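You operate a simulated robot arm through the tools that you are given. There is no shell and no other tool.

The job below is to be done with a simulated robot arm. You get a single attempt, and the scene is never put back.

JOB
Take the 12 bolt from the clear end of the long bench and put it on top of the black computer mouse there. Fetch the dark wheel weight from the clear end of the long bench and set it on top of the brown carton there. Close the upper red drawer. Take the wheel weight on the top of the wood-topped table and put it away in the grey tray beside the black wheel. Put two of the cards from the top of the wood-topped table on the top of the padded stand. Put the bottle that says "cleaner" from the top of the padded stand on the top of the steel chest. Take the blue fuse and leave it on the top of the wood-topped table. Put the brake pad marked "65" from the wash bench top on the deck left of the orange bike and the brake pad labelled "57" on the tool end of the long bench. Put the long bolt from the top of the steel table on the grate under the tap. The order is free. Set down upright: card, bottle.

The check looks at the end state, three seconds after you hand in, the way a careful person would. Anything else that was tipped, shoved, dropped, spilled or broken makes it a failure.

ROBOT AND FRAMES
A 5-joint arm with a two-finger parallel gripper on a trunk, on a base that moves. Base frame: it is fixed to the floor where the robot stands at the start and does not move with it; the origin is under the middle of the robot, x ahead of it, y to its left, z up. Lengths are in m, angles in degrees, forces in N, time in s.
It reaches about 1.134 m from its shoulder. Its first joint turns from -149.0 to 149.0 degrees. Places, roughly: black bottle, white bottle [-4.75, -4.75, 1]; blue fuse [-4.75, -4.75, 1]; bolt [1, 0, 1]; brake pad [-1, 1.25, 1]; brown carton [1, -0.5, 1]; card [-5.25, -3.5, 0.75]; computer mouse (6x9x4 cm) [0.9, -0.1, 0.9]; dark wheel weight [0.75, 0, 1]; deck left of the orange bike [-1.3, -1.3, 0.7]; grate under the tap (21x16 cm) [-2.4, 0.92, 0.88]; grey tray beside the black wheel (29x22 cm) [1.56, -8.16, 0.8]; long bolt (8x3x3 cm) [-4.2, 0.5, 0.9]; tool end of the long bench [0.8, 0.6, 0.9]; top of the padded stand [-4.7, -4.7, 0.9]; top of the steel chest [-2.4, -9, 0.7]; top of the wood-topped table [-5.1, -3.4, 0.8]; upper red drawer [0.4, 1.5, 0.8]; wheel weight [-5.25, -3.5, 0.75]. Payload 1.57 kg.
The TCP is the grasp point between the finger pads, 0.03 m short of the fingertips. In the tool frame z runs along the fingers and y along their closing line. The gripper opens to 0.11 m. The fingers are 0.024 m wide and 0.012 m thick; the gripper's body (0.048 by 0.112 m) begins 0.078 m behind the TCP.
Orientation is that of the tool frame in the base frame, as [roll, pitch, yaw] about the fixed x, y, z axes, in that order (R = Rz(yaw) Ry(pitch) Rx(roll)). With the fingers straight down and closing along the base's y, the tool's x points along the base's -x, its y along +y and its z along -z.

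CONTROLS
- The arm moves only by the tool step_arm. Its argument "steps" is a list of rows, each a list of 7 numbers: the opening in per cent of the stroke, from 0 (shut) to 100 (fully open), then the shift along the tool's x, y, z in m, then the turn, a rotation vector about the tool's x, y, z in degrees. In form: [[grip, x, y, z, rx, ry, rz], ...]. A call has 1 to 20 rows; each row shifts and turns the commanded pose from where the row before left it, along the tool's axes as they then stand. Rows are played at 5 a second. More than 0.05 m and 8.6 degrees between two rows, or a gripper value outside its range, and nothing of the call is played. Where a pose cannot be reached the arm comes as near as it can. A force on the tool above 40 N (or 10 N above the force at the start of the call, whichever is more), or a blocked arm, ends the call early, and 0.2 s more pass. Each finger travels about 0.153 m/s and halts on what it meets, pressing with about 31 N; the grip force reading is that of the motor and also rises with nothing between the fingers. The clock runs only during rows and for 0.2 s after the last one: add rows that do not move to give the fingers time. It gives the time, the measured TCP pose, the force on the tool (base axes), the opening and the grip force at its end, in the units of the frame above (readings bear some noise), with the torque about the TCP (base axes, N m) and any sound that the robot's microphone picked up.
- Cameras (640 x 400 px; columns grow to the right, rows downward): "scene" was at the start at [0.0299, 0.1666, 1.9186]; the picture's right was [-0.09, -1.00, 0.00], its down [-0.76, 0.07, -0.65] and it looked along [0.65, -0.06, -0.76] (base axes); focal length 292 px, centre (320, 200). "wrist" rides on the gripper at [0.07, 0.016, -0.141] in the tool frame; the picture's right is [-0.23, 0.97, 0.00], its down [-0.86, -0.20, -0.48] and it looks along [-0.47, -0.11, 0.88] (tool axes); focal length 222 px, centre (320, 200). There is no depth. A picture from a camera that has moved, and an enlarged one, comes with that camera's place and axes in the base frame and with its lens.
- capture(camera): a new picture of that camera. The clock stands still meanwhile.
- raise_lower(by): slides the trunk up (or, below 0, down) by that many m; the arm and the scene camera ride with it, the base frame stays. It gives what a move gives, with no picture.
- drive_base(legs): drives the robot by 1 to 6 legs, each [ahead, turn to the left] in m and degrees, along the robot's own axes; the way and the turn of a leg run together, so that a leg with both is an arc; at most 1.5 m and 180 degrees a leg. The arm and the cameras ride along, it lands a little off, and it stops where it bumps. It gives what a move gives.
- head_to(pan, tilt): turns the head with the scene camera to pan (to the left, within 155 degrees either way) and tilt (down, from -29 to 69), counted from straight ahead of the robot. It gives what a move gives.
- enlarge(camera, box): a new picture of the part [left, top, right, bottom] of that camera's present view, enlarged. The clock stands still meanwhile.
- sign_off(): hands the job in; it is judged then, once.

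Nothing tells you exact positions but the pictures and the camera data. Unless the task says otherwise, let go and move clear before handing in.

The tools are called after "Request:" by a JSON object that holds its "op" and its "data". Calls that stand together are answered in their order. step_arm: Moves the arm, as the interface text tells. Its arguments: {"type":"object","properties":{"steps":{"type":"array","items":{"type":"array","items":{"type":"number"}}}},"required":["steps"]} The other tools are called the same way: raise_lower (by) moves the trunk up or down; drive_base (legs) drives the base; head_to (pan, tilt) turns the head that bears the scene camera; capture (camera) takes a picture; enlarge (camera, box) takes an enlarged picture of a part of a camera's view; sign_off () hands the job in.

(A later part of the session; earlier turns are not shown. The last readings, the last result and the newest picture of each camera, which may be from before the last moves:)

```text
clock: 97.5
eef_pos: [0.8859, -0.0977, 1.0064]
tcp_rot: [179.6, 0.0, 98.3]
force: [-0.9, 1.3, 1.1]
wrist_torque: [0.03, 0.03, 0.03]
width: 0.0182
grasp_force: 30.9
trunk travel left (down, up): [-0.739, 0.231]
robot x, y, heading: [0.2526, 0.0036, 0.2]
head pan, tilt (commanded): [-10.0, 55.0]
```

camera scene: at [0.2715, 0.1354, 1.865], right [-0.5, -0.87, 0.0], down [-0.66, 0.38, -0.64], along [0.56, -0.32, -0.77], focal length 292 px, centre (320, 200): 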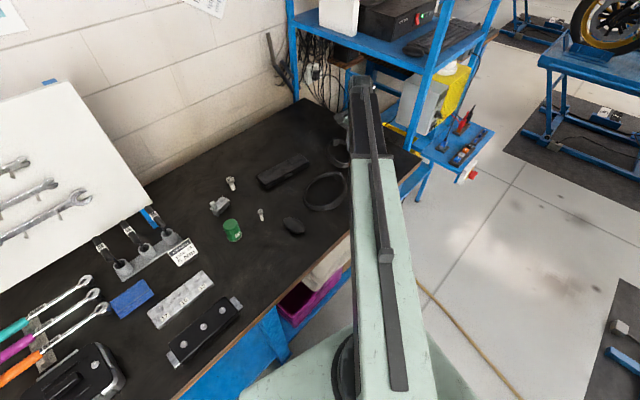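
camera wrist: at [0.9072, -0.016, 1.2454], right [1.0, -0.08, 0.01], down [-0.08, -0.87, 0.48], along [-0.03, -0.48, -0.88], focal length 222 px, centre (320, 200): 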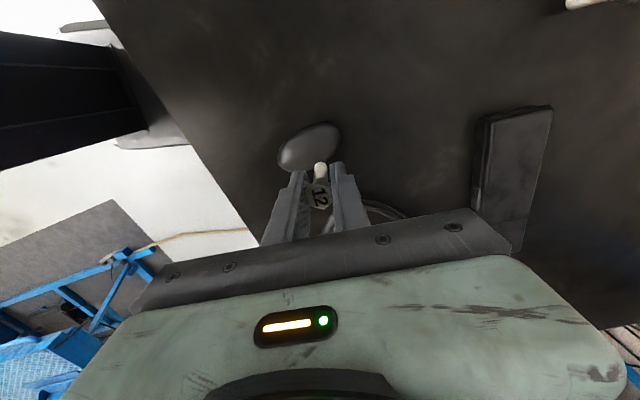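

Contact is now very light. I'll open just a couple of millimetres so the bolt stays corralled, and see whether it stands.

Request:
{"op": "step_arm", "data": {"steps": [[18, 0, 0, 0, 0, 0, 0], [19, 0, 0, 0, 0, 0, 0], [20, 0, 0, 0, 0, 0, 0], [21, 0, 0, 0, 0, 0, 0], [22, 0, 0, 0, 0, 0, 0], [22, 0, 0, 0, 0, 0, 0], [22, 0, 0, 0, 0, 0, 0]]}}

Request:
{"op": "enlarge", "data": {"camera": "wrist", "box": [260, 130, 380, 230]}}

```text
clock: 99.2
eef_pos: [0.8874, -0.0973, 1.0061]
tcp_rot: [179.7, 0.1, 98.4]
force: [-0.2, 0.0, 0.7]
wrist_torque: [0.0, 0.0, 0.01]
width: 0.0243
grasp_force: 0.1
trunk travel left (down, up): [-0.739, 0.231]
robot x, y, heading: [0.2508, 0.0026, 0.2]
head pan, tilt (commanded): [-10.0, 55.0]
```

```text
4.00 times, centred on (320, 180) of wrist
camera zoom: at [0.8919, -0.0263, 1.1479], right [1.0, -0.08, 0.01], down [-0.08, -0.88, 0.48], along [-0.03, -0.48, -0.88], focal length 888 px, centre (320, 280)
```

zoom: 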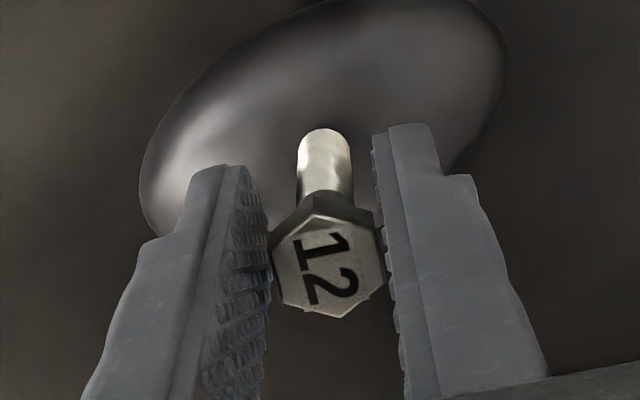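

Request:
{"op": "step_arm", "data": {"steps": [[23, 0, 0, 0, 0, 0, 0], [24, 0, 0, 0, 0, 0, 0], [25, 0, 0, 0, 0, 0, 0], [26, 0, 0, 0, 0, 0, 0], [26, 0, 0, 0, 0, 0, 0], [26, 0, 0, 0, 0, 0, 0], [26, 0, 0, 0, 0, 0, 0], [26, 0, 0, 0, 0, 0, 0]]}}

Request:
{"op": "enlarge", "data": {"camera": "wrist", "box": [260, 130, 380, 230]}}

```text
clock: 101.0
eef_pos: [0.8872, -0.0972, 1.0051]
tcp_rot: [179.6, 0.1, 98.3]
force: [0.0, -0.6, -0.1]
wrist_torque: [-0.03, -0.02, -0.01]
width: 0.0286
grasp_force: 0.0
trunk travel left (down, up): [-0.739, 0.231]
robot x, y, heading: [0.2477, 0.0042, 0.2]
head pan, tilt (commanded): [-10.0, 55.0]
```

```text
4.00 times, centred on (320, 180) of wrist
camera zoom: at [0.8919, -0.0264, 1.1479], right [1.0, -0.08, 0.01], down [-0.08, -0.88, 0.48], along [-0.03, -0.48, -0.88], focal length 888 px, centre (320, 280)
```

zoom: 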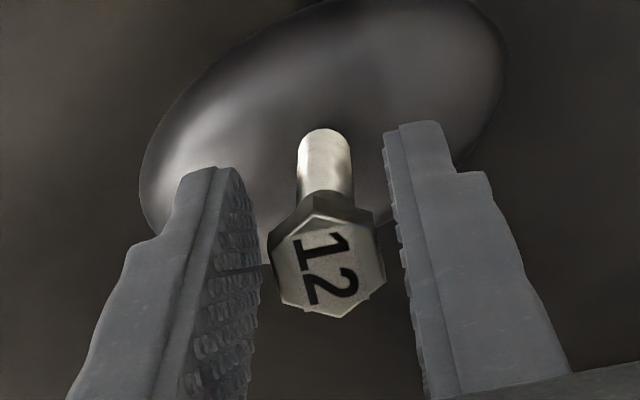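

The bolt stands unmoved while the fingers back off. I'll open wider and then rise straight up.

Request:
{"op": "step_arm", "data": {"steps": [[30, 0, 0, 0, 0, 0, 0], [34, 0, 0, 0, 0, 0, 0], [38, 0, 0, 0, 0, 0, 0], [45, 0, 0, 0, 0, 0, 0], [50, 0, 0, 0, 0, 0, 0], [50, 0, 0, 0, 0, 0, 0], [50, 0, 0, 0, 0, 0, 0]]}}

Request:
{"op": "raise_lower", "data": {"by": 0.15}}

Request:
{"op": "enlarge", "data": {"camera": "wrist", "box": [220, 60, 420, 220]}}

```text
clock: 102.5
eef_pos: [0.887, -0.0972, 1.0052]
tcp_rot: [179.6, 0.0, 98.4]
force: [-0.5, 0.0, -0.2]
wrist_torque: [0.0, 0.0, -0.01]
width: 0.055
grasp_force: 0.1
trunk travel left (down, up): [-0.739, 0.231]
robot x, y, heading: [0.2496, 0.0047, -0.1]
head pan, tilt (commanded): [-10.0, 55.0]
```

```text
clock: 104.3
eef_pos: [0.8868, -0.0975, 1.1554]
tcp_rot: [179.7, 0.0, 98.3]
force: [-0.4, 0.5, 0.5]
wrist_torque: [0.04, -0.02, -0.04]
width: 0.0553
grasp_force: 0.0
trunk travel left (down, up): [-0.889, 0.081]
robot x, y, heading: [0.2527, 0.0037, 0.3]
head pan, tilt (commanded): [-10.0, 55.0]
```

```text
2.50 times, centred on (320, 140) of wrist
camera zoom: at [0.892, -0.0263, 1.2979], right [1.0, -0.08, 0.01], down [-0.08, -0.88, 0.48], along [-0.03, -0.48, -0.88], focal length 555 px, centre (320, 350)
```

zoom: 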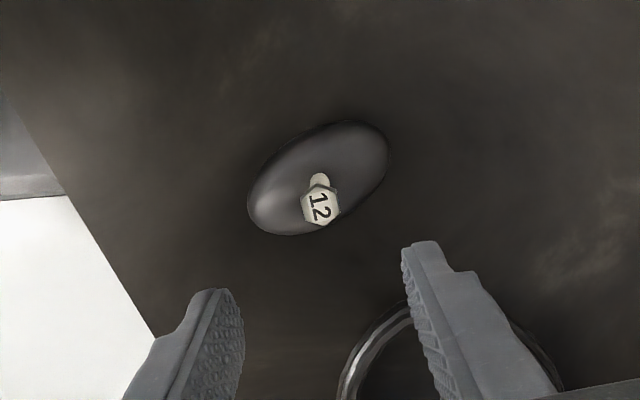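

The 12 bolt stands upright on the mouse. Next comes the drawer: I'll back away from the bench and look at it.

Request:
{"op": "drive_base", "data": {"legs": [[-0.35, 0]]}}

Request:
{"op": "head_to", "data": {"pan": 70, "tilt": 30}}

Request:
{"op": "capture", "data": {"camera": "scene"}}

Request:
{"op": "enlarge", "data": {"camera": "scene", "box": [220, 130, 420, 330]}}

```text
clock: 106.6
eef_pos: [0.5372, -0.0965, 1.1557]
tcp_rot: [179.6, 0.1, 98.6]
force: [-0.6, -0.2, -0.1]
wrist_torque: [0.03, -0.02, -0.01]
width: 0.0549
grasp_force: 0.0
trunk travel left (down, up): [-0.889, 0.081]
robot x, y, heading: [-0.1011, 0.0043, 0.4]
head pan, tilt (commanded): [-10.0, 55.0]
```

```text
clock: 108.1
eef_pos: [0.5377, -0.0964, 1.1543]
tcp_rot: [179.6, 0.1, 98.5]
force: [0.0, 0.1, 0.6]
wrist_torque: [0.0, 0.0, 0.0]
width: 0.0552
grasp_force: 0.1
trunk travel left (down, up): [-0.889, 0.081]
robot x, y, heading: [-0.1014, 0.0039, 0.4]
head pan, tilt (commanded): [70.0, 30.0]
```

```text
taken
camera scene: at [-0.1161, 0.258, 1.8964], right [0.94, -0.34, 0.0], down [-0.17, -0.47, -0.87], along [0.29, 0.82, -0.5], focal length 292 px, centre (320, 200)
```

scene: 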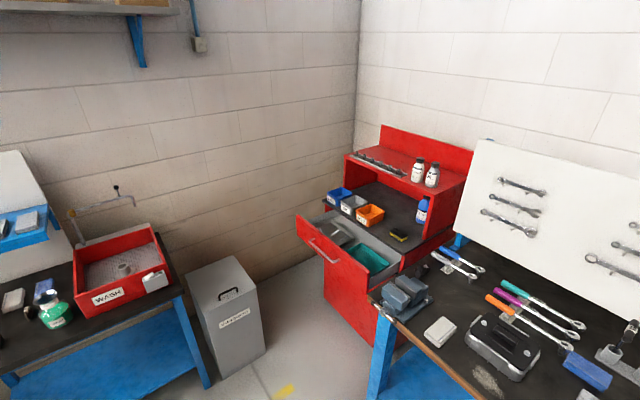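

```text
2.00 times, centred on (320, 230) of scene
camera zoom: at [-0.1161, 0.258, 1.8964], right [0.94, -0.34, 0.0], down [-0.17, -0.47, -0.87], along [0.29, 0.82, -0.5], focal length 585 px, centre (320, 140)
```

zoom: 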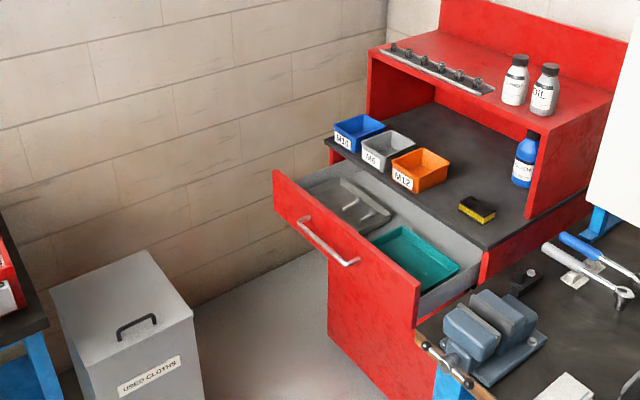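

The drawer sticks out about 0.2 m, its front parallel to the bench front, with a bin standing to its left. I'll raise the arm fully, drive to a spot beside the bench's left end and face the drawer obliquely.

Request:
{"op": "raise_lower", "data": {"by": 0.08}}

Request:
{"op": "drive_base", "data": {"legs": [[0, 90], [0.72, 0], [0, -55]]}}

Request:
{"op": "head_to", "data": {"pan": 15, "tilt": 40}}

Request:
{"op": "capture", "data": {"camera": "scene"}}

```text
clock: 109.3
eef_pos: [0.5371, -0.0955, 1.2356]
tcp_rot: [179.6, 0.1, 98.5]
force: [0.5, 0.4, 0.4]
wrist_torque: [0.0, -0.01, 0.0]
width: 0.055
grasp_force: 0.1
trunk travel left (down, up): [-0.969, 0.001]
robot x, y, heading: [-0.1001, 0.0024, 0.4]
head pan, tilt (commanded): [70.0, 30.0]
```

```text
clock: 119.5
eef_pos: [0.4636, 1.0086, 1.2367]
tcp_rot: [179.5, 0.0, 134.4]
force: [-0.4, -0.2, 1.1]
wrist_torque: [-0.01, -0.08, 0.0]
width: 0.0551
grasp_force: 0.1
trunk travel left (down, up): [-0.969, 0.001]
robot x, y, heading: [-0.1196, 0.7314, 36.4]
head pan, tilt (commanded): [70.0, 30.0]
```

```text
clock: 120.7
eef_pos: [0.4645, 1.0094, 1.2346]
tcp_rot: [179.6, 0.0, 134.4]
force: [0.6, -0.1, 0.0]
wrist_torque: [0.03, -0.05, 0.0]
width: 0.0553
grasp_force: 0.1
trunk travel left (down, up): [-0.969, 0.001]
robot x, y, heading: [-0.1207, 0.7313, 36.6]
head pan, tilt (commanded): [15.0, 40.0]
```

```text
taken
camera scene: at [-0.2054, 0.9045, 1.9611], right [0.78, -0.62, 0.0], down [-0.4, -0.5, -0.77], along [0.48, 0.6, -0.64], focal length 292 px, centre (320, 200)
```

scene: 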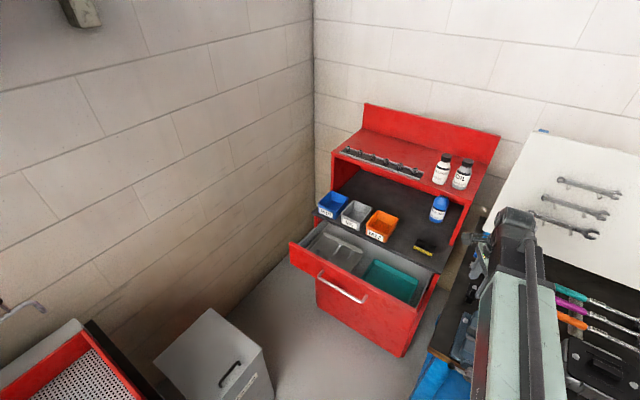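

Request:
{"op": "enlarge", "data": {"camera": "scene", "box": [270, 180, 470, 380]}}

Request:
{"op": "enlarge", "data": {"camera": "scene", "box": [380, 180, 540, 380]}}

```text
2.00 times, centred on (370, 280) of scene
camera zoom: at [-0.2054, 0.9045, 1.9611], right [0.78, -0.62, 0.0], down [-0.4, -0.5, -0.77], along [0.48, 0.6, -0.64], focal length 585 px, centre (220, 40)
```

zoom: 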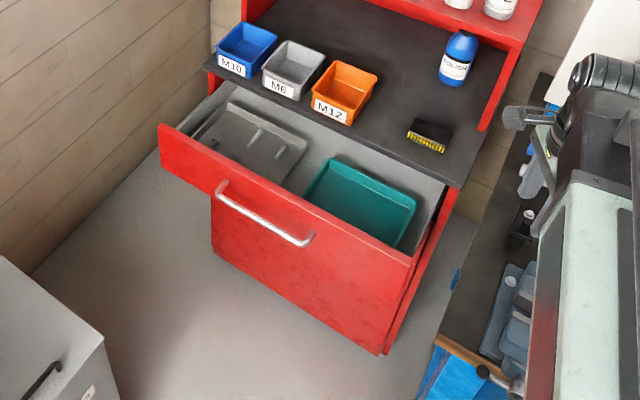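

```text
2.00 times, centred on (460, 280) of scene
camera zoom: at [-0.2054, 0.9045, 1.9611], right [0.78, -0.62, 0.0], down [-0.4, -0.5, -0.77], along [0.48, 0.6, -0.64], focal length 585 px, centre (40, 40)
```

zoom: 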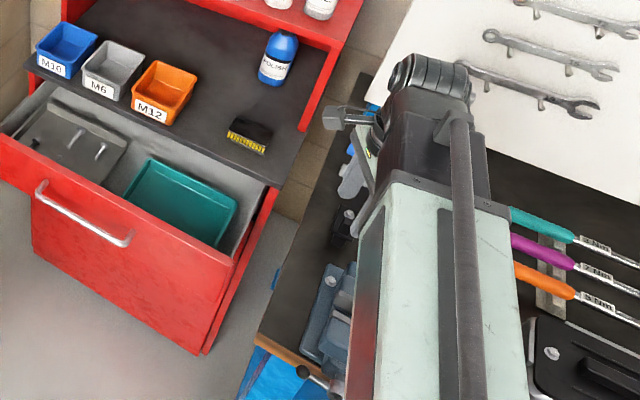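

The drawer front's top is at about z 0.94, its face parallel to the bench, and the handle is in the middle; I'll push on the face right of the handle with closed fingers. First I back off 0.1 m and bring the arm clear of the bench.

Request:
{"op": "drive_base", "data": {"legs": [[-0.1, 0]]}}

Request:
{"op": "step_arm", "data": {"steps": [[0, 0, 0, 0, 0, 0, -7.8], [0, 0, 0, 0, 0, 0, -7.8], [0, 0, 0, 0, 0, 0, -7.8], [0, 0, 0, 0, 0, 0, -7.8], [0, 0, 0, 0, 0, 0, -7.8], [0, 0, 0, 0, 0, 0, -7.8], [0, 0, 0, 0, 0, 0, -7.8], [0, 0, 0, 0, 0, 0, -7.6], [0, 0, 0, 0, 0, 0, 0]]}}

```text
clock: 121.8
eef_pos: [0.3809, 0.946, 1.2351]
tcp_rot: [179.7, 0.1, 134.3]
force: [0.8, -0.6, 0.6]
wrist_torque: [0.01, -0.05, -0.01]
width: 0.055
grasp_force: 0.2
trunk travel left (down, up): [-0.969, 0.001]
robot x, y, heading: [-0.2016, 0.6665, 36.8]
head pan, tilt (commanded): [15.0, 40.0]
```

```text
clock: 123.8
eef_pos: [0.3827, 0.9476, 1.2362]
tcp_rot: [179.8, 0.4, -163.5]
force: [-0.1, 0.6, 0.0]
wrist_torque: [0.0, 0.0, -0.02]
width: 0.0002
grasp_force: 21.2
trunk travel left (down, up): [-0.969, 0.001]
robot x, y, heading: [-0.2071, 0.6698, 36.6]
head pan, tilt (commanded): [15.0, 40.0]
```

Request:
{"op": "step_arm", "data": {"steps": [[0, 0.026, 0.0326, 0, 0, 0, 0], [0, 0.026, 0.0326, 0, 0, 0, 0], [0, 0.026, 0.0326, 0, 0, 0, 0], [0, 0.026, 0.0326, 0, 0, 0, 0], [0, 0.026, 0.0326, 0, 0, 0, 0], [0, 0.026, 0.0326, 0, 0, 0, 0], [0, 0.026, 0.0326, 0, 0, 0, 0], [0, 0.026, 0.0326, 0, 0, 0, 0], [0, 0, 0, 0, 0, 0, 0]]}}

Request:
{"op": "raise_lower", "data": {"by": -0.2}}

Request:
{"op": "step_arm", "data": {"steps": [[0, -0.0343, 0, 0, 0, -7.5, 0], [0, -0.0334, 0, 0.0044, 0, -7.5, 0], [0, -0.0315, 0, 0.0084, 0, -7.5, 0], [0, -0.0285, 0, 0.0118, 0, -7.5, 0], [0, -0.0248, 0, 0.0143, 0, -7.5, 0], [0, -0.0205, 0, 0.0158, 0, -7.5, 0], [0, -0.0161, 0, 0.0161, 0, -7.5, 0], [0, -0.0116, 0, 0.0152, 0, -7.5, 0], [0, 0, 0, 0, 0, 0, 0]]}}

Request:
{"op": "capture", "data": {"camera": "scene"}}

Request:
{"op": "capture", "data": {"camera": "wrist"}}

```text
clock: 125.8
eef_pos: [0.1144, 1.1477, 1.2355]
tcp_rot: [179.8, 0.3, -163.7]
force: [0.0, 0.9, 0.3]
wrist_torque: [0.01, -0.03, -0.01]
width: 0.0001
grasp_force: 21.4
out of reach, approached as far as the arm can: row 6, 7
trunk travel left (down, up): [-0.969, 0.001]
robot x, y, heading: [-0.2009, 0.6643, 36.6]
head pan, tilt (commanded): [15.0, 40.0]
```

```text
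clock: 128.0
eef_pos: [0.1137, 1.1472, 1.0361]
tcp_rot: [179.9, 0.3, -163.7]
force: [-0.5, -0.2, 1.2]
wrist_torque: [0.02, 0.03, 0.02]
width: 0.0
grasp_force: 21.3
trunk travel left (down, up): [-0.769, 0.201]
robot x, y, heading: [-0.2013, 0.6691, 36.7]
head pan, tilt (commanded): [15.0, 40.0]
```

```text
clock: 130.0
eef_pos: [0.3338, 1.2107, 1.1561]
tcp_rot: [179.7, 60.4, -163.8]
force: [-0.4, -0.1, -0.6]
wrist_torque: [-0.02, -0.01, -0.01]
width: 0.0
grasp_force: 21.4
out of reach, approached as far as the arm can: row 2, 3, 4, 5, 6, 7, 8
trunk travel left (down, up): [-0.769, 0.201]
robot x, y, heading: [-0.2009, 0.6687, 36.6]
head pan, tilt (commanded): [15.0, 40.0]
```

```text
taken
camera scene: at [-0.2872, 0.8441, 1.7611], right [0.78, -0.62, 0.0], down [-0.4, -0.5, -0.77], along [0.48, 0.6, -0.64], focal length 292 px, centre (320, 200)
```

scene: 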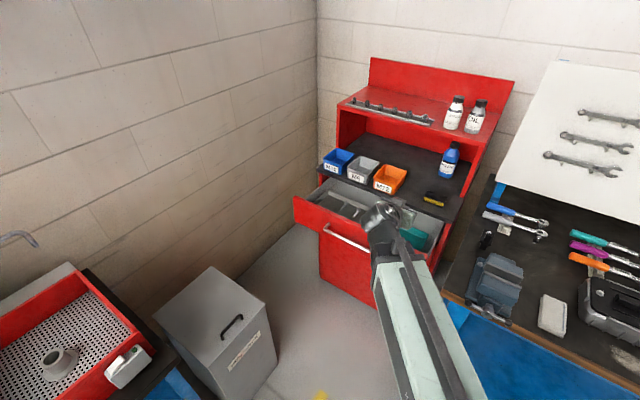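

```text
taken
camera wrist: at [0.1776, 1.1823, 1.1662], right [-0.17, 0.97, 0.2], down [0.06, -0.19, 0.98], along [0.98, 0.18, -0.03], focal length 222 px, centre (320, 200)
```

wrist: 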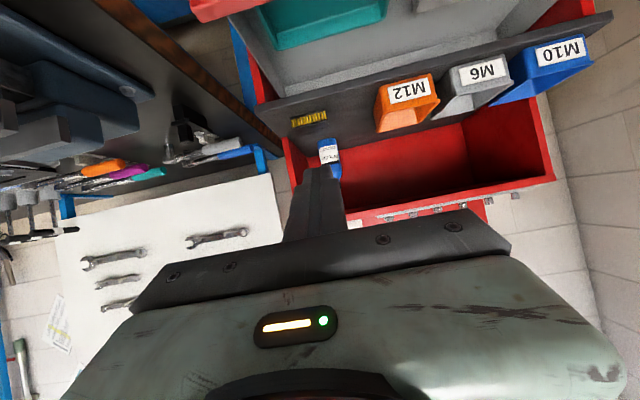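

The tool now points forward and down at 60°, in front of the drawer face. I'll lower it to the upper part of the face.

Request:
{"op": "raise_lower", "data": {"by": -0.15}}

Request:
{"op": "raise_lower", "data": {"by": -0.09}}

Request:
{"op": "capture", "data": {"camera": "wrist"}}

Request:
{"op": "enlarge", "data": {"camera": "scene", "box": [260, 140, 500, 320]}}

```text
clock: 131.8
eef_pos: [0.3329, 1.2112, 1.006]
tcp_rot: [179.7, 60.3, -163.8]
force: [0.2, 1.3, -0.1]
wrist_torque: [0.01, 0.0, -0.04]
width: 0.0001
grasp_force: 21.2
trunk travel left (down, up): [-0.619, 0.351]
robot x, y, heading: [-0.1979, 0.6659, 36.7]
head pan, tilt (commanded): [15.0, 40.0]
```

```text
clock: 133.0
eef_pos: [0.3347, 1.2114, 0.9161]
tcp_rot: [179.6, 60.3, -163.8]
force: [0.3, -0.4, -0.7]
wrist_torque: [0.01, 0.07, -0.01]
width: 0.0
grasp_force: 21.5
trunk travel left (down, up): [-0.529, 0.441]
robot x, y, heading: [-0.2034, 0.664, 36.6]
head pan, tilt (commanded): [15.0, 40.0]
```

```text
taken
camera wrist: at [0.1774, 1.1822, 0.9261], right [-0.17, 0.97, 0.2], down [0.07, -0.19, 0.98], along [0.98, 0.18, -0.03], focal length 222 px, centre (320, 200)
```

wrist: 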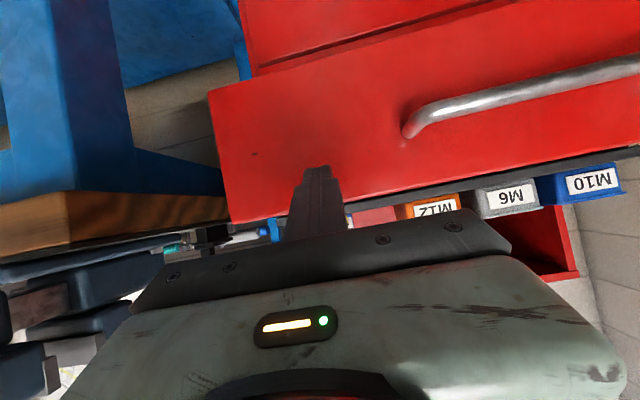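

```text
2.22 times, centred on (380, 230) of scene
camera zoom: at [-0.2873, 0.844, 1.5211], right [0.78, -0.62, 0.0], down [-0.4, -0.5, -0.77], along [0.48, 0.6, -0.64], focal length 650 px, centre (187, 133)
```

zoom: 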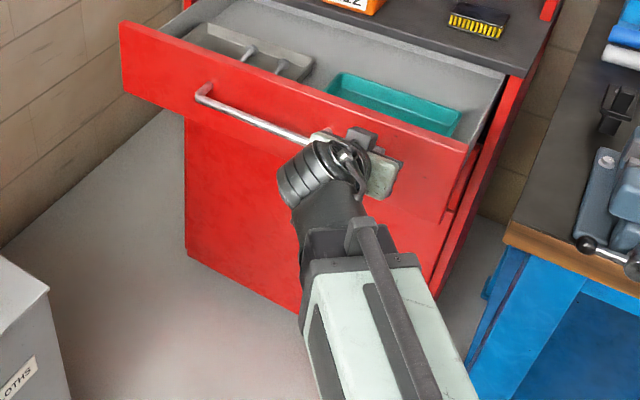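

The fingertips face the red panel right of the handle. Now I push forward along the drawer's travel in small steps.

Request:
{"op": "step_arm", "data": {"steps": [[0, -0.0099, 0, 0.0174, 0, 0, 0], [0, -0.0099, 0, 0.0174, 0, 0, 0], [0, -0.0099, 0, 0.0174, 0, 0, 0], [0, -0.0099, 0, 0.0174, 0, 0, 0], [0, -0.0099, 0, 0.0174, 0, 0, 0], [0, 0, 0, 0, 0, 0, 0]]}}

Request:
{"op": "enlarge", "data": {"camera": "scene", "box": [260, 140, 500, 320]}}

```text
clock: 134.4
eef_pos: [0.4293, 1.2397, 0.9157]
tcp_rot: [179.7, 60.2, -163.8]
force: [0.3, -0.2, -0.1]
wrist_torque: [0.02, 0.0, -0.03]
width: 0.0
grasp_force: 21.2
trunk travel left (down, up): [-0.529, 0.441]
robot x, y, heading: [-0.203, 0.6665, 36.4]
head pan, tilt (commanded): [15.0, 40.0]
```

```text
2.22 times, centred on (380, 230) of scene
camera zoom: at [-0.2871, 0.8442, 1.5211], right [0.78, -0.62, 0.0], down [-0.4, -0.5, -0.77], along [0.48, 0.6, -0.64], focal length 650 px, centre (187, 133)
```

zoom: 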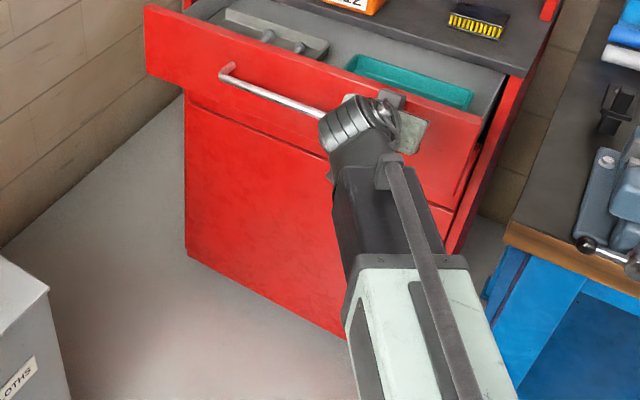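

The drawer is sliding in smoothly. I'll continue pushing until it is home.

Request:
{"op": "step_arm", "data": {"steps": [[0, -0.0099, 0, 0.0174, 0, 0, 0], [0, -0.0099, 0, 0.0174, 0, 0, 0], [0, -0.0099, 0, 0.0174, 0, 0, 0], [0, -0.0099, 0, 0.0174, 0, 0, 0], [0, -0.0099, 0, 0.0174, 0, 0, 0], [0, 0, 0, 0, 0, 0, 0]]}}

Request:
{"op": "step_arm", "data": {"steps": [[0, -0.0074, 0, 0.013, 0, 0, 0], [0, -0.0074, 0, 0.013, 0, 0, 0], [0, -0.0074, 0, 0.013, 0, 0, 0], [0, 0, 0, 0, 0, 0, 0]]}}

Request:
{"op": "enlarge", "data": {"camera": "scene", "box": [260, 140, 500, 320]}}

```text
clock: 135.8
eef_pos: [0.5255, 1.2701, 0.9156]
tcp_rot: [179.6, 60.3, -163.9]
force: [0.3, -0.6, -0.2]
wrist_torque: [-0.01, 0.01, 0.0]
width: 0.0001
grasp_force: 21.6
trunk travel left (down, up): [-0.529, 0.441]
robot x, y, heading: [-0.2025, 0.6689, 36.4]
head pan, tilt (commanded): [15.0, 40.0]
```

```text
clock: 136.8
eef_pos: [0.5691, 1.28, 0.9143]
tcp_rot: [179.8, 60.3, -163.8]
force: [0.7, 0.1, -0.8]
wrist_torque: [-0.01, 0.04, 0.02]
width: 0.0
grasp_force: 21.2
trunk travel left (down, up): [-0.529, 0.441]
robot x, y, heading: [-0.2032, 0.6728, 36.5]
head pan, tilt (commanded): [15.0, 40.0]
```

```text
2.22 times, centred on (380, 230) of scene
camera zoom: at [-0.2871, 0.8442, 1.5211], right [0.78, -0.62, 0.0], down [-0.4, -0.5, -0.77], along [0.48, 0.6, -0.64], focal length 650 px, centre (187, 133)
```

zoom: 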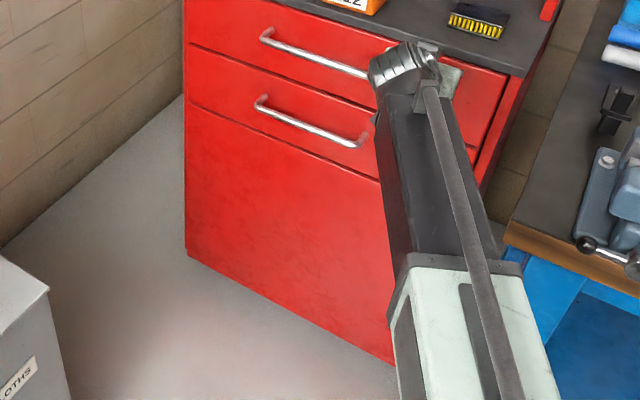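

The upper drawer now looks flush with the lower one. I'll press on a little further to make sure it is fully home.

Request:
{"op": "step_arm", "data": {"steps": [[0, -0.0025, 0, 0.0044, 0, 0, 0], [0, -0.0025, 0, 0.0044, 0, 0, 0], [0, -0.0025, 0, 0.0044, 0, 0, 0], [0, -0.0025, 0, 0.0044, 0, 0, 0], [0, 0, 0, 0, 0, 0, 0]]}}

Request:
{"op": "enlarge", "data": {"camera": "scene", "box": [300, 120, 460, 240]}}

```text
clock: 137.6
eef_pos: [0.5763, 1.2831, 0.9164]
tcp_rot: [179.8, 59.9, -163.9]
force: [-11.9, -4.8, 2.2]
wrist_torque: [0.01, -0.02, -0.01]
width: 0.0
grasp_force: 21.3
trunk travel left (down, up): [-0.529, 0.441]
robot x, y, heading: [-0.2013, 0.6674, 36.3]
head pan, tilt (commanded): [15.0, 40.0]
stopped in row 3: the force on the tool passed its limit at 48 N (the readings are from after the stop); the commanded pose is now the measured one
```

```text
3.33 times, centred on (380, 180) of scene
camera zoom: at [-0.289, 0.8433, 1.5212], right [0.78, -0.62, 0.0], down [-0.4, -0.5, -0.77], along [0.48, 0.6, -0.64], focal length 974 px, centre (120, 267)
```

zoom: 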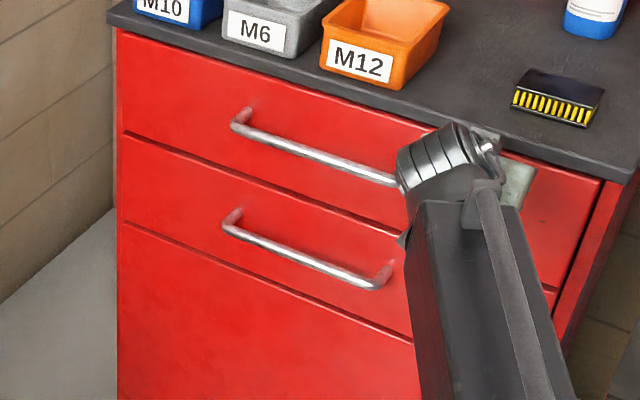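

The drawer is fully closed. I'll back off, raise the arm, return the tool to vertical, and then study the wash bench.

Request:
{"op": "step_arm", "data": {"steps": [[0, 0.0198, 0, -0.0348, 0, 0, 0], [0, 0.0198, 0, -0.0348, 0, 0, 0], [0, 0.0198, 0, -0.0348, 0, 0, 0], [0, 0.0198, 0, -0.0348, 0, 0, 0], [0, 0.0198, 0, -0.0348, 0, 0, 0], [0, 0, 0, 0, 0, 0, 0]]}}

Request:
{"op": "raise_lower", "data": {"by": 0.441}}

Request:
{"op": "step_arm", "data": {"steps": [[50, 0, 0, 0, 0, 7.5, 0], [50, 0, 0, 0, 0, 7.5, 0], [50, 0, 0, 0, 0, 7.5, 0], [50, 0, 0, 0, 0, 7.5, 0], [50, 0, 0, 0, 0, 7.5, 0], [50, 0, 0, 0, 0, 7.5, 0], [50, 0, 0, 0, 0, 7.5, 0], [50, 0, 0, 0, 0, 7.5, 0], [50, 0, 0, 0, 0, 0, 0]]}}

Request:
{"op": "capture", "data": {"camera": "scene"}}

```text
clock: 139.0
eef_pos: [0.3861, 1.2283, 0.9146]
tcp_rot: [179.7, 59.9, -164.1]
force: [0.4, 0.6, -0.3]
wrist_torque: [-0.03, 0.01, -0.02]
width: 0.0
grasp_force: 21.8
trunk travel left (down, up): [-0.529, 0.441]
robot x, y, heading: [-0.2025, 0.6711, 36.6]
head pan, tilt (commanded): [15.0, 40.0]
```

```text
refused: 0.441 is not a number from -0.4 to 0.4
```

```text
clock: 141.0
eef_pos: [0.3868, 1.2287, 0.7956]
tcp_rot: [179.9, -0.4, -163.8]
force: [-0.4, 0.3, -0.4]
wrist_torque: [0.0, 0.03, 0.0]
width: 0.055
grasp_force: 0.1
out of reach, approached as far as the arm can: row 1, 2, 3, 4, 5, 6, 7
trunk travel left (down, up): [-0.529, 0.441]
robot x, y, heading: [-0.2046, 0.6699, 36.6]
head pan, tilt (commanded): [15.0, 40.0]
```

```text
taken
camera scene: at [-0.2872, 0.8441, 1.5211], right [0.78, -0.62, 0.0], down [-0.4, -0.5, -0.77], along [0.48, 0.6, -0.64], focal length 292 px, centre (320, 200)
```

scene: 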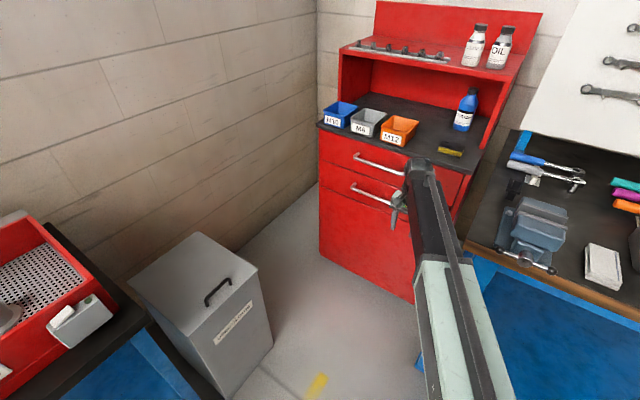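

The drawer stays closed. I'll raise the arm in allowed steps and look at the wash bench.

Request:
{"op": "raise_lower", "data": {"by": 0.4}}

Request:
{"op": "raise_lower", "data": {"by": 0.035}}

Request:
{"op": "head_to", "data": {"pan": 85, "tilt": 35}}

Request:
{"op": "capture", "data": {"camera": "scene"}}

Request:
{"op": "enlarge", "data": {"camera": "scene", "box": [180, 120, 440, 320]}}

```text
clock: 144.8
eef_pos: [0.3859, 1.2289, 1.1947]
tcp_rot: [179.9, -0.1, -163.7]
force: [-1.2, 0.2, 0.4]
wrist_torque: [-0.01, -0.01, -0.01]
width: 0.0551
grasp_force: 0.0
trunk travel left (down, up): [-0.929, 0.041]
robot x, y, heading: [-0.2004, 0.6698, 36.5]
head pan, tilt (commanded): [15.0, 40.0]
```

```text
clock: 145.6
eef_pos: [0.3865, 1.2275, 1.2313]
tcp_rot: [179.9, -0.3, -163.7]
force: [-0.3, -0.8, -1.1]
wrist_torque: [-0.02, 0.01, -0.04]
width: 0.0552
grasp_force: 0.1
trunk travel left (down, up): [-0.964, 0.006]
robot x, y, heading: [-0.2015, 0.6681, 36.7]
head pan, tilt (commanded): [15.0, 40.0]
```

```text
clock: 147.0
eef_pos: [0.3861, 1.2266, 1.2313]
tcp_rot: [180.0, -0.1, -163.6]
force: [-0.5, 0.9, 0.1]
wrist_torque: [-0.04, -0.06, 0.02]
width: 0.0549
grasp_force: 0.1
trunk travel left (down, up): [-0.964, 0.006]
robot x, y, heading: [-0.1998, 0.6696, 36.6]
head pan, tilt (commanded): [85.0, 35.0]
```

```text
taken
camera scene: at [-0.3862, 0.8527, 1.9636], right [0.85, 0.52, 0.0], down [0.3, -0.49, -0.82], along [-0.43, 0.7, -0.57], focal length 292 px, centre (320, 200)
```

scene: 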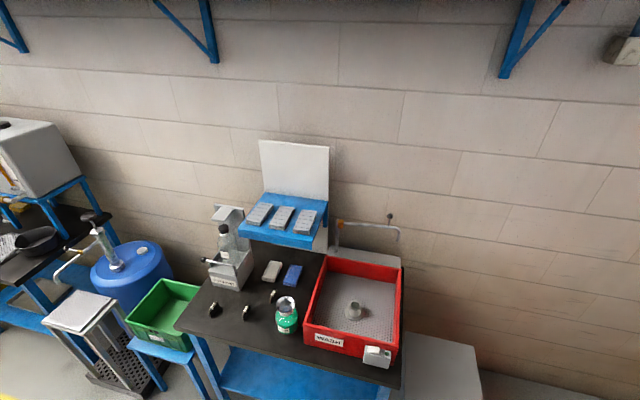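

```text
2.00 times, centred on (310, 220) of scene
camera zoom: at [-0.3862, 0.8527, 1.9636], right [0.85, 0.52, 0.0], down [0.3, -0.49, -0.82], along [-0.43, 0.7, -0.57], focal length 585 px, centre (340, 160)
```

zoom: 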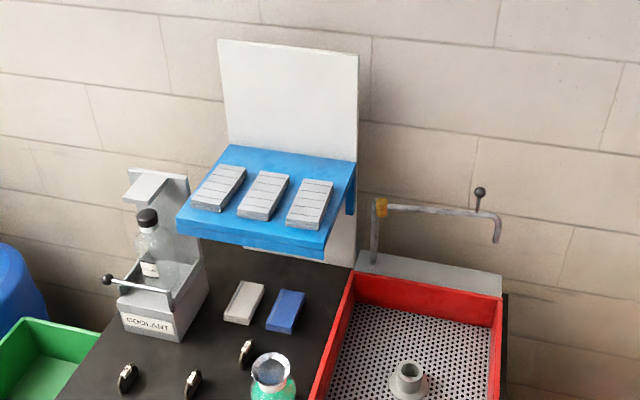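

Request:
{"op": "enlarge", "data": {"camera": "scene", "box": [190, 270, 310, 345]}}

Request:
{"op": "enlarge", "data": {"camera": "scene", "box": [240, 180, 340, 245]}}

```text
5.33 times, centred on (250, 308) of scene
camera zoom: at [-0.3862, 0.8527, 1.9636], right [0.85, 0.52, 0.0], down [0.3, -0.49, -0.82], along [-0.43, 0.7, -0.57], focal length 1559 px, centre (693, -373)
```

zoom: 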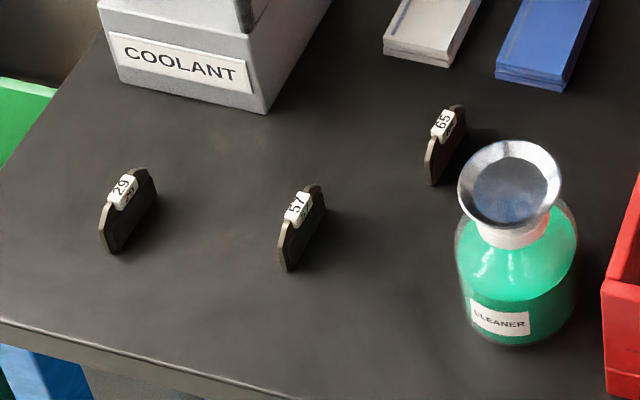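

```text
6.15 times, centred on (290, 212) of scene
camera zoom: at [-0.3862, 0.8527, 1.9636], right [0.85, 0.52, 0.0], down [0.3, -0.49, -0.82], along [-0.43, 0.7, -0.57], focal length 1799 px, centre (505, 123)
```

zoom: 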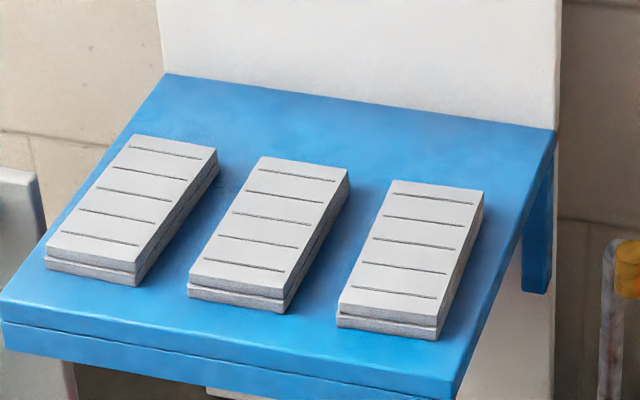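

Three brake pads stand on edge on the wash bench: 29, 57 and 65 (57 near (-1.0, 1.3), 65 near (-0.95, 1.4)). I'll retract the arm and drive to face the wash bench squarely.

Request:
{"op": "step_arm", "data": {"steps": [[50, 0.0248, -0.0386, 0, 0, 0, 0], [50, 0.0248, -0.0386, 0, 0, 0, 0], [50, 0.0248, -0.0386, 0, 0, 0, 0], [50, 0.0248, -0.0386, 0, 0, 0, 0], [50, 0.0248, -0.0386, 0, 0, 0, 0], [50, 0, 0, 0, 0, 0, 0]]}}

Request:
{"op": "drive_base", "data": {"legs": [[0, -32.4], [-0.56, 0], [0, 102.4]]}}

Request:
{"op": "head_to", "data": {"pan": 0, "tilt": 50}}

Request:
{"op": "capture", "data": {"camera": "scene"}}

Request:
{"op": "capture", "data": {"camera": "wrist"}}

```text
clock: 148.4
eef_pos: [0.3198, 1.0033, 1.2309]
tcp_rot: [179.9, -0.3, -163.7]
force: [0.6, -0.1, -0.4]
wrist_torque: [0.0, 0.03, 0.02]
width: 0.055
grasp_force: 0.1
trunk travel left (down, up): [-0.964, 0.006]
robot x, y, heading: [-0.204, 0.6696, 36.5]
head pan, tilt (commanded): [85.0, 35.0]
```

```text
clock: 157.5
eef_pos: [-0.9254, 1.2187, 1.2299]
tcp_rot: [179.9, -0.2, -90.6]
force: [-0.1, -0.3, 0.6]
wrist_torque: [0.01, -0.01, -0.02]
width: 0.0548
grasp_force: 0.0
trunk travel left (down, up): [-0.964, 0.006]
robot x, y, heading: [-0.7389, 0.6234, 109.0]
head pan, tilt (commanded): [85.0, 35.0]
```

```text
clock: 159.1
eef_pos: [-0.925, 1.2197, 1.2315]
tcp_rot: [179.9, -0.3, -90.7]
force: [-0.2, -0.4, 0.3]
wrist_torque: [0.02, 0.03, 0.0]
width: 0.055
grasp_force: 0.0
trunk travel left (down, up): [-0.964, 0.006]
robot x, y, heading: [-0.7373, 0.6309, 109.2]
head pan, tilt (commanded): [0.0, 50.0]
```

```text
taken
camera scene: at [-0.9106, 0.6016, 1.9419], right [0.95, 0.33, 0.0], down [0.25, -0.72, -0.64], along [-0.21, 0.61, -0.77], focal length 292 px, centre (320, 200)
```

scene: 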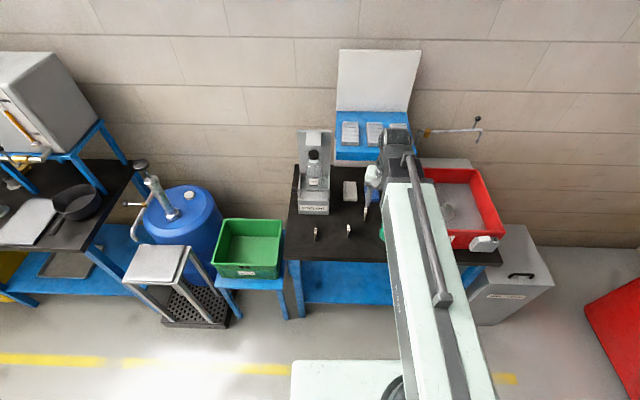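

```text
taken
camera wrist: at [-0.9422, 1.1501, 1.3732], right [-0.97, 0.24, 0.0], down [0.21, 0.85, 0.47], along [0.11, 0.46, -0.88], focal length 222 px, centre (320, 200)
```

wrist: 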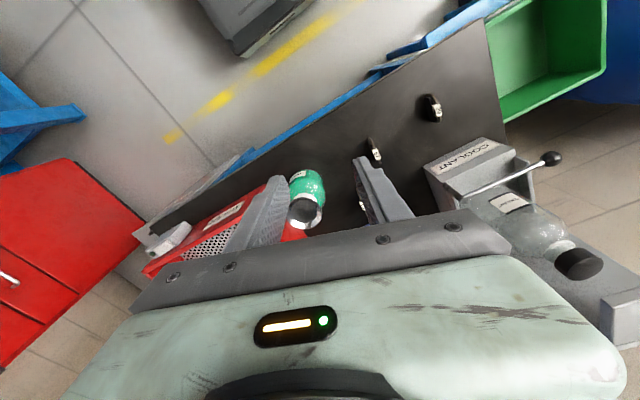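

Request:
{"op": "enlarge", "data": {"camera": "scene", "box": [290, 160, 410, 260]}}

Request:
{"op": "enlarge", "data": {"camera": "wrist", "box": [280, 60, 480, 240]}}

```text
4.00 times, centred on (350, 210) of scene
camera zoom: at [-0.9106, 0.6016, 1.9419], right [0.95, 0.33, 0.0], down [0.25, -0.72, -0.64], along [-0.21, 0.61, -0.77], focal length 1169 px, centre (200, 160)
```

zoom: 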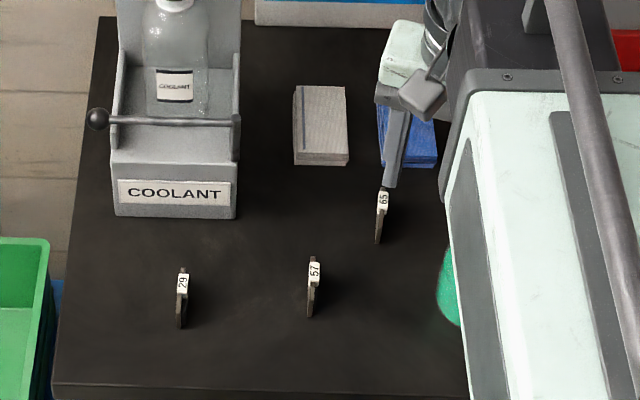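

```text
2.22 times, centred on (380, 150) of wrist
camera zoom: at [-0.9422, 1.1501, 1.3732], right [-0.97, 0.24, 0.0], down [0.21, 0.85, 0.47], along [0.11, 0.46, -0.88], focal length 494 px, centre (187, 311)
```

zoom: 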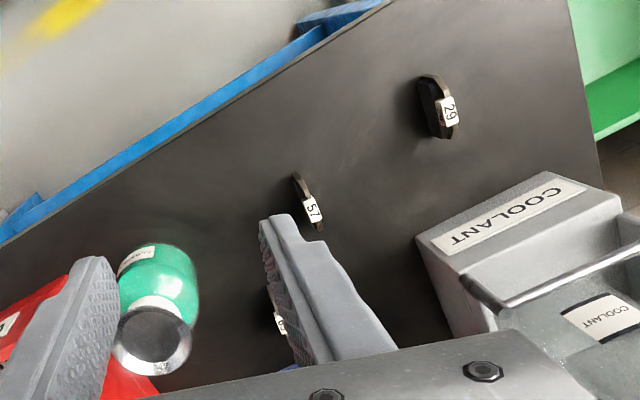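

Pad 57's top is at about (-1.026, 1.308, 0.919) and pad 65 is at about (-0.98, 1.42). I'll move above pad 57 and look straight down at its orientation.

Request:
{"op": "step_arm", "data": {"steps": [[60, -0.0291, 0.034, 0, 0, 0, 0], [60, -0.0291, 0.034, 0, 0, 0, 0], [60, -0.0291, 0.034, 0, 0, 0, 0], [60, 0, 0, 0, 0, 0, 0]]}}

Request:
{"op": "raise_lower", "data": {"by": -0.15}}

Request:
{"op": "capture", "data": {"camera": "wrist"}}

Request:
{"op": "enlarge", "data": {"camera": "wrist", "box": [260, 90, 400, 210]}}

```text
clock: 160.1
eef_pos: [-1.0267, 1.3082, 1.2307]
tcp_rot: [179.9, -0.2, -90.8]
force: [-0.3, -0.2, -0.7]
wrist_torque: [0.02, 0.02, 0.01]
width: 0.0661
grasp_force: 0.1
trunk travel left (down, up): [-0.964, 0.006]
robot x, y, heading: [-0.7392, 0.631, 108.9]
head pan, tilt (commanded): [0.0, 50.0]
```

```text
clock: 161.9
eef_pos: [-1.0265, 1.3091, 1.081]
tcp_rot: [179.9, -0.3, -90.7]
force: [0.8, 0.4, 0.0]
wrist_torque: [-0.03, 0.02, 0.01]
width: 0.0661
grasp_force: 0.0
trunk travel left (down, up): [-0.814, 0.156]
robot x, y, heading: [-0.7411, 0.6319, 109.5]
head pan, tilt (commanded): [0.0, 50.0]
```

```text
taken
camera wrist: at [-1.0441, 1.2396, 1.2233], right [-0.97, 0.24, 0.0], down [0.21, 0.85, 0.47], along [0.11, 0.46, -0.88], focal length 222 px, centre (320, 200)
```

wrist: 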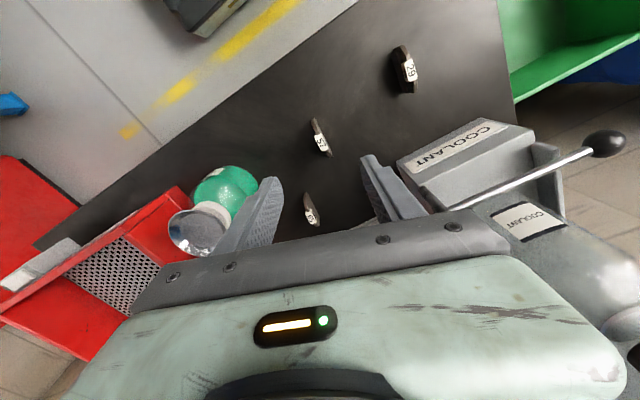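

```text
3.33 times, centred on (330, 150) of wrist
camera zoom: at [-1.0441, 1.2396, 1.2233], right [-0.97, 0.24, 0.0], down [0.21, 0.85, 0.47], along [0.11, 0.46, -0.88], focal length 740 px, centre (287, 367)
```

zoom: 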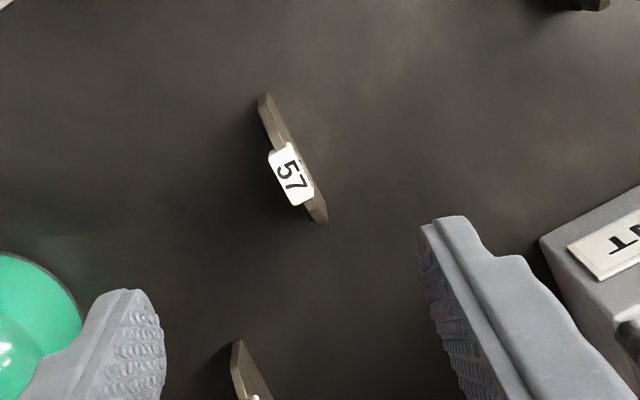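

Request:
{"op": "enlarge", "data": {"camera": "wrist", "box": [295, 105, 345, 165]}}

Request:
{"op": "enlarge", "data": {"camera": "wrist", "box": [280, 170, 350, 240]}}

```text
6.67 times, centred on (320, 135) of wrist
camera zoom: at [-1.0441, 1.2396, 1.2233], right [-0.97, 0.24, 0.0], down [0.21, 0.85, 0.47], along [0.11, 0.46, -0.88], focal length 1481 px, centre (320, 633)
```

zoom: 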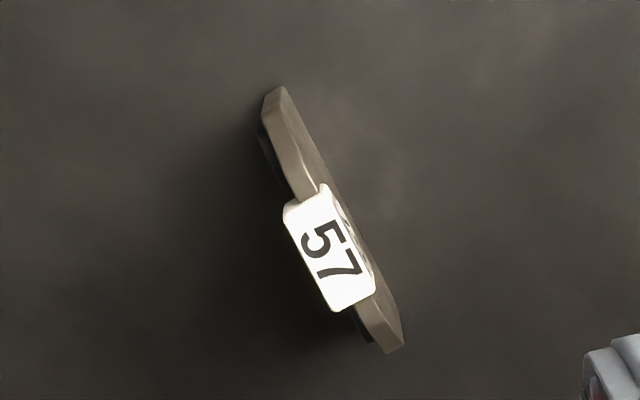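

```text
5.71 times, centred on (315, 205) of wrist
camera zoom: at [-1.0441, 1.2396, 1.2233], right [-0.97, 0.24, 0.0], down [0.21, 0.85, 0.47], along [0.11, 0.46, -0.88], focal length 1269 px, centre (349, 171)
```

zoom: 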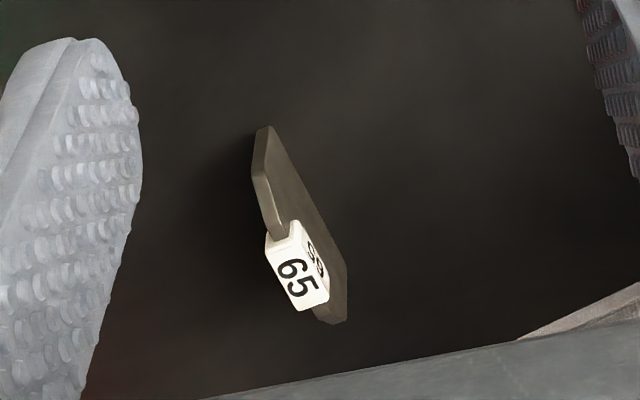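

Pad 57 runs at about 11.5° from the y-axis and is roughly 6 cm long. I'll align the gripper across its thickness and lower to grasp.

Request:
{"op": "step_arm", "data": {"steps": [[45, -0.003, 0.0015, 0, 0, 0, -6.1], [45, 0, 0, 0, 0, 0, -6.1], [45, 0, 0, 0, 0, 0, 0]]}}

Request:
{"op": "raise_lower", "data": {"by": -0.1}}

Request:
{"op": "capture", "data": {"camera": "wrist"}}

Request:
{"op": "enlarge", "data": {"camera": "wrist", "box": [240, 90, 400, 210]}}

```text
clock: 162.7
eef_pos: [-1.0284, 1.3116, 1.0809]
tcp_rot: [179.8, -0.2, -78.5]
force: [0.9, 0.3, -0.5]
wrist_torque: [-0.02, 0.01, -0.03]
width: 0.0496
grasp_force: 0.0
trunk travel left (down, up): [-0.814, 0.156]
robot x, y, heading: [-0.7351, 0.6251, 109.1]
head pan, tilt (commanded): [0.0, 50.0]
```

```text
clock: 164.0
eef_pos: [-1.0283, 1.311, 0.98]
tcp_rot: [179.9, -0.2, -78.4]
force: [0.2, 0.3, 0.5]
wrist_torque: [-0.03, 0.0, -0.02]
width: 0.0495
grasp_force: 0.0
trunk travel left (down, up): [-0.714, 0.256]
robot x, y, heading: [-0.7383, 0.6252, 108.8]
head pan, tilt (commanded): [0.0, 50.0]
```

```text
taken
camera wrist: at [-1.03, 1.2404, 1.1232], right [-1.0, 0.03, 0.0], down [0.03, 0.88, 0.47], along [0.01, 0.47, -0.88], focal length 222 px, centre (320, 200)
```

wrist: 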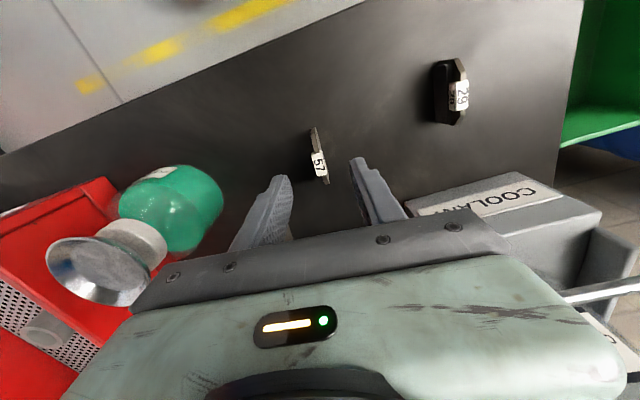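

```text
3.33 times, centred on (320, 150) of wrist
camera zoom: at [-1.03, 1.2404, 1.1232], right [-1.0, 0.03, 0.0], down [0.03, 0.88, 0.47], along [0.01, 0.47, -0.88], focal length 740 px, centre (320, 367)
```

zoom: 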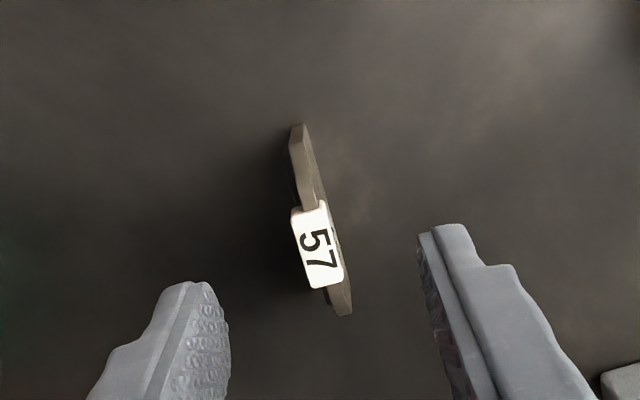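

The pad is centred between the fingers. Lowering to grasp height and closing gently.

Request:
{"op": "raise_lower", "data": {"by": -0.068}}

Request:
{"op": "step_arm", "data": {"steps": [[30, 0, 0, 0, 0, 0, 0], [20, 0, 0, 0, 0, 0, 0], [14, 0, 0, 0, 0, 0, 0], [8, 0, 0, 0, 0, 0, 0], [0, 0, 0, 0, 0, 0, 0], [0, 0, 0, 0, 0, 0, 0], [0, 0, 0, 0, 0, 0, 0]]}}

Request:
{"op": "enlarge", "data": {"camera": "wrist", "box": [240, 90, 400, 240]}}

```text
clock: 165.1
eef_pos: [-1.0276, 1.3101, 0.9138]
tcp_rot: [179.8, -0.1, -78.5]
force: [-0.5, -0.2, -0.3]
wrist_torque: [0.0, 0.01, -0.01]
width: 0.0495
grasp_force: 0.0
trunk travel left (down, up): [-0.646, 0.324]
robot x, y, heading: [-0.739, 0.6241, 109.1]
head pan, tilt (commanded): [0.0, 50.0]
```

```text
clock: 166.7
eef_pos: [-1.0266, 1.3119, 0.9128]
tcp_rot: [179.8, -0.2, -78.5]
force: [-0.1, 0.1, -0.1]
wrist_torque: [-0.02, 0.03, -0.01]
width: 0.0101
grasp_force: 27.7
trunk travel left (down, up): [-0.646, 0.324]
robot x, y, heading: [-0.7402, 0.6324, 109.1]
head pan, tilt (commanded): [0.0, 50.0]
```

```text
2.67 times, centred on (320, 165) of wrist
camera zoom: at [-1.03, 1.2404, 1.0552], right [-1.0, 0.03, 0.0], down [0.03, 0.88, 0.47], along [0.01, 0.47, -0.88], focal length 592 px, centre (320, 293)
```

zoom: 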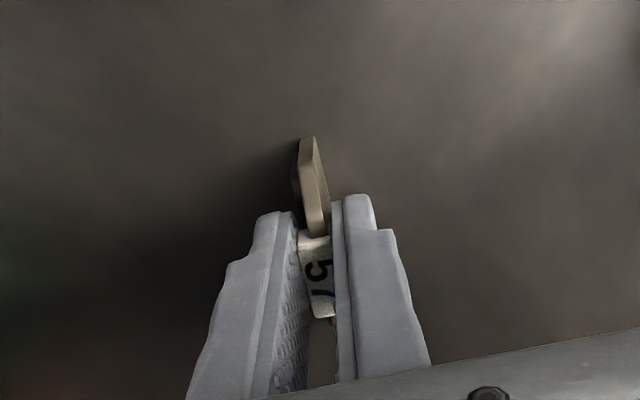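

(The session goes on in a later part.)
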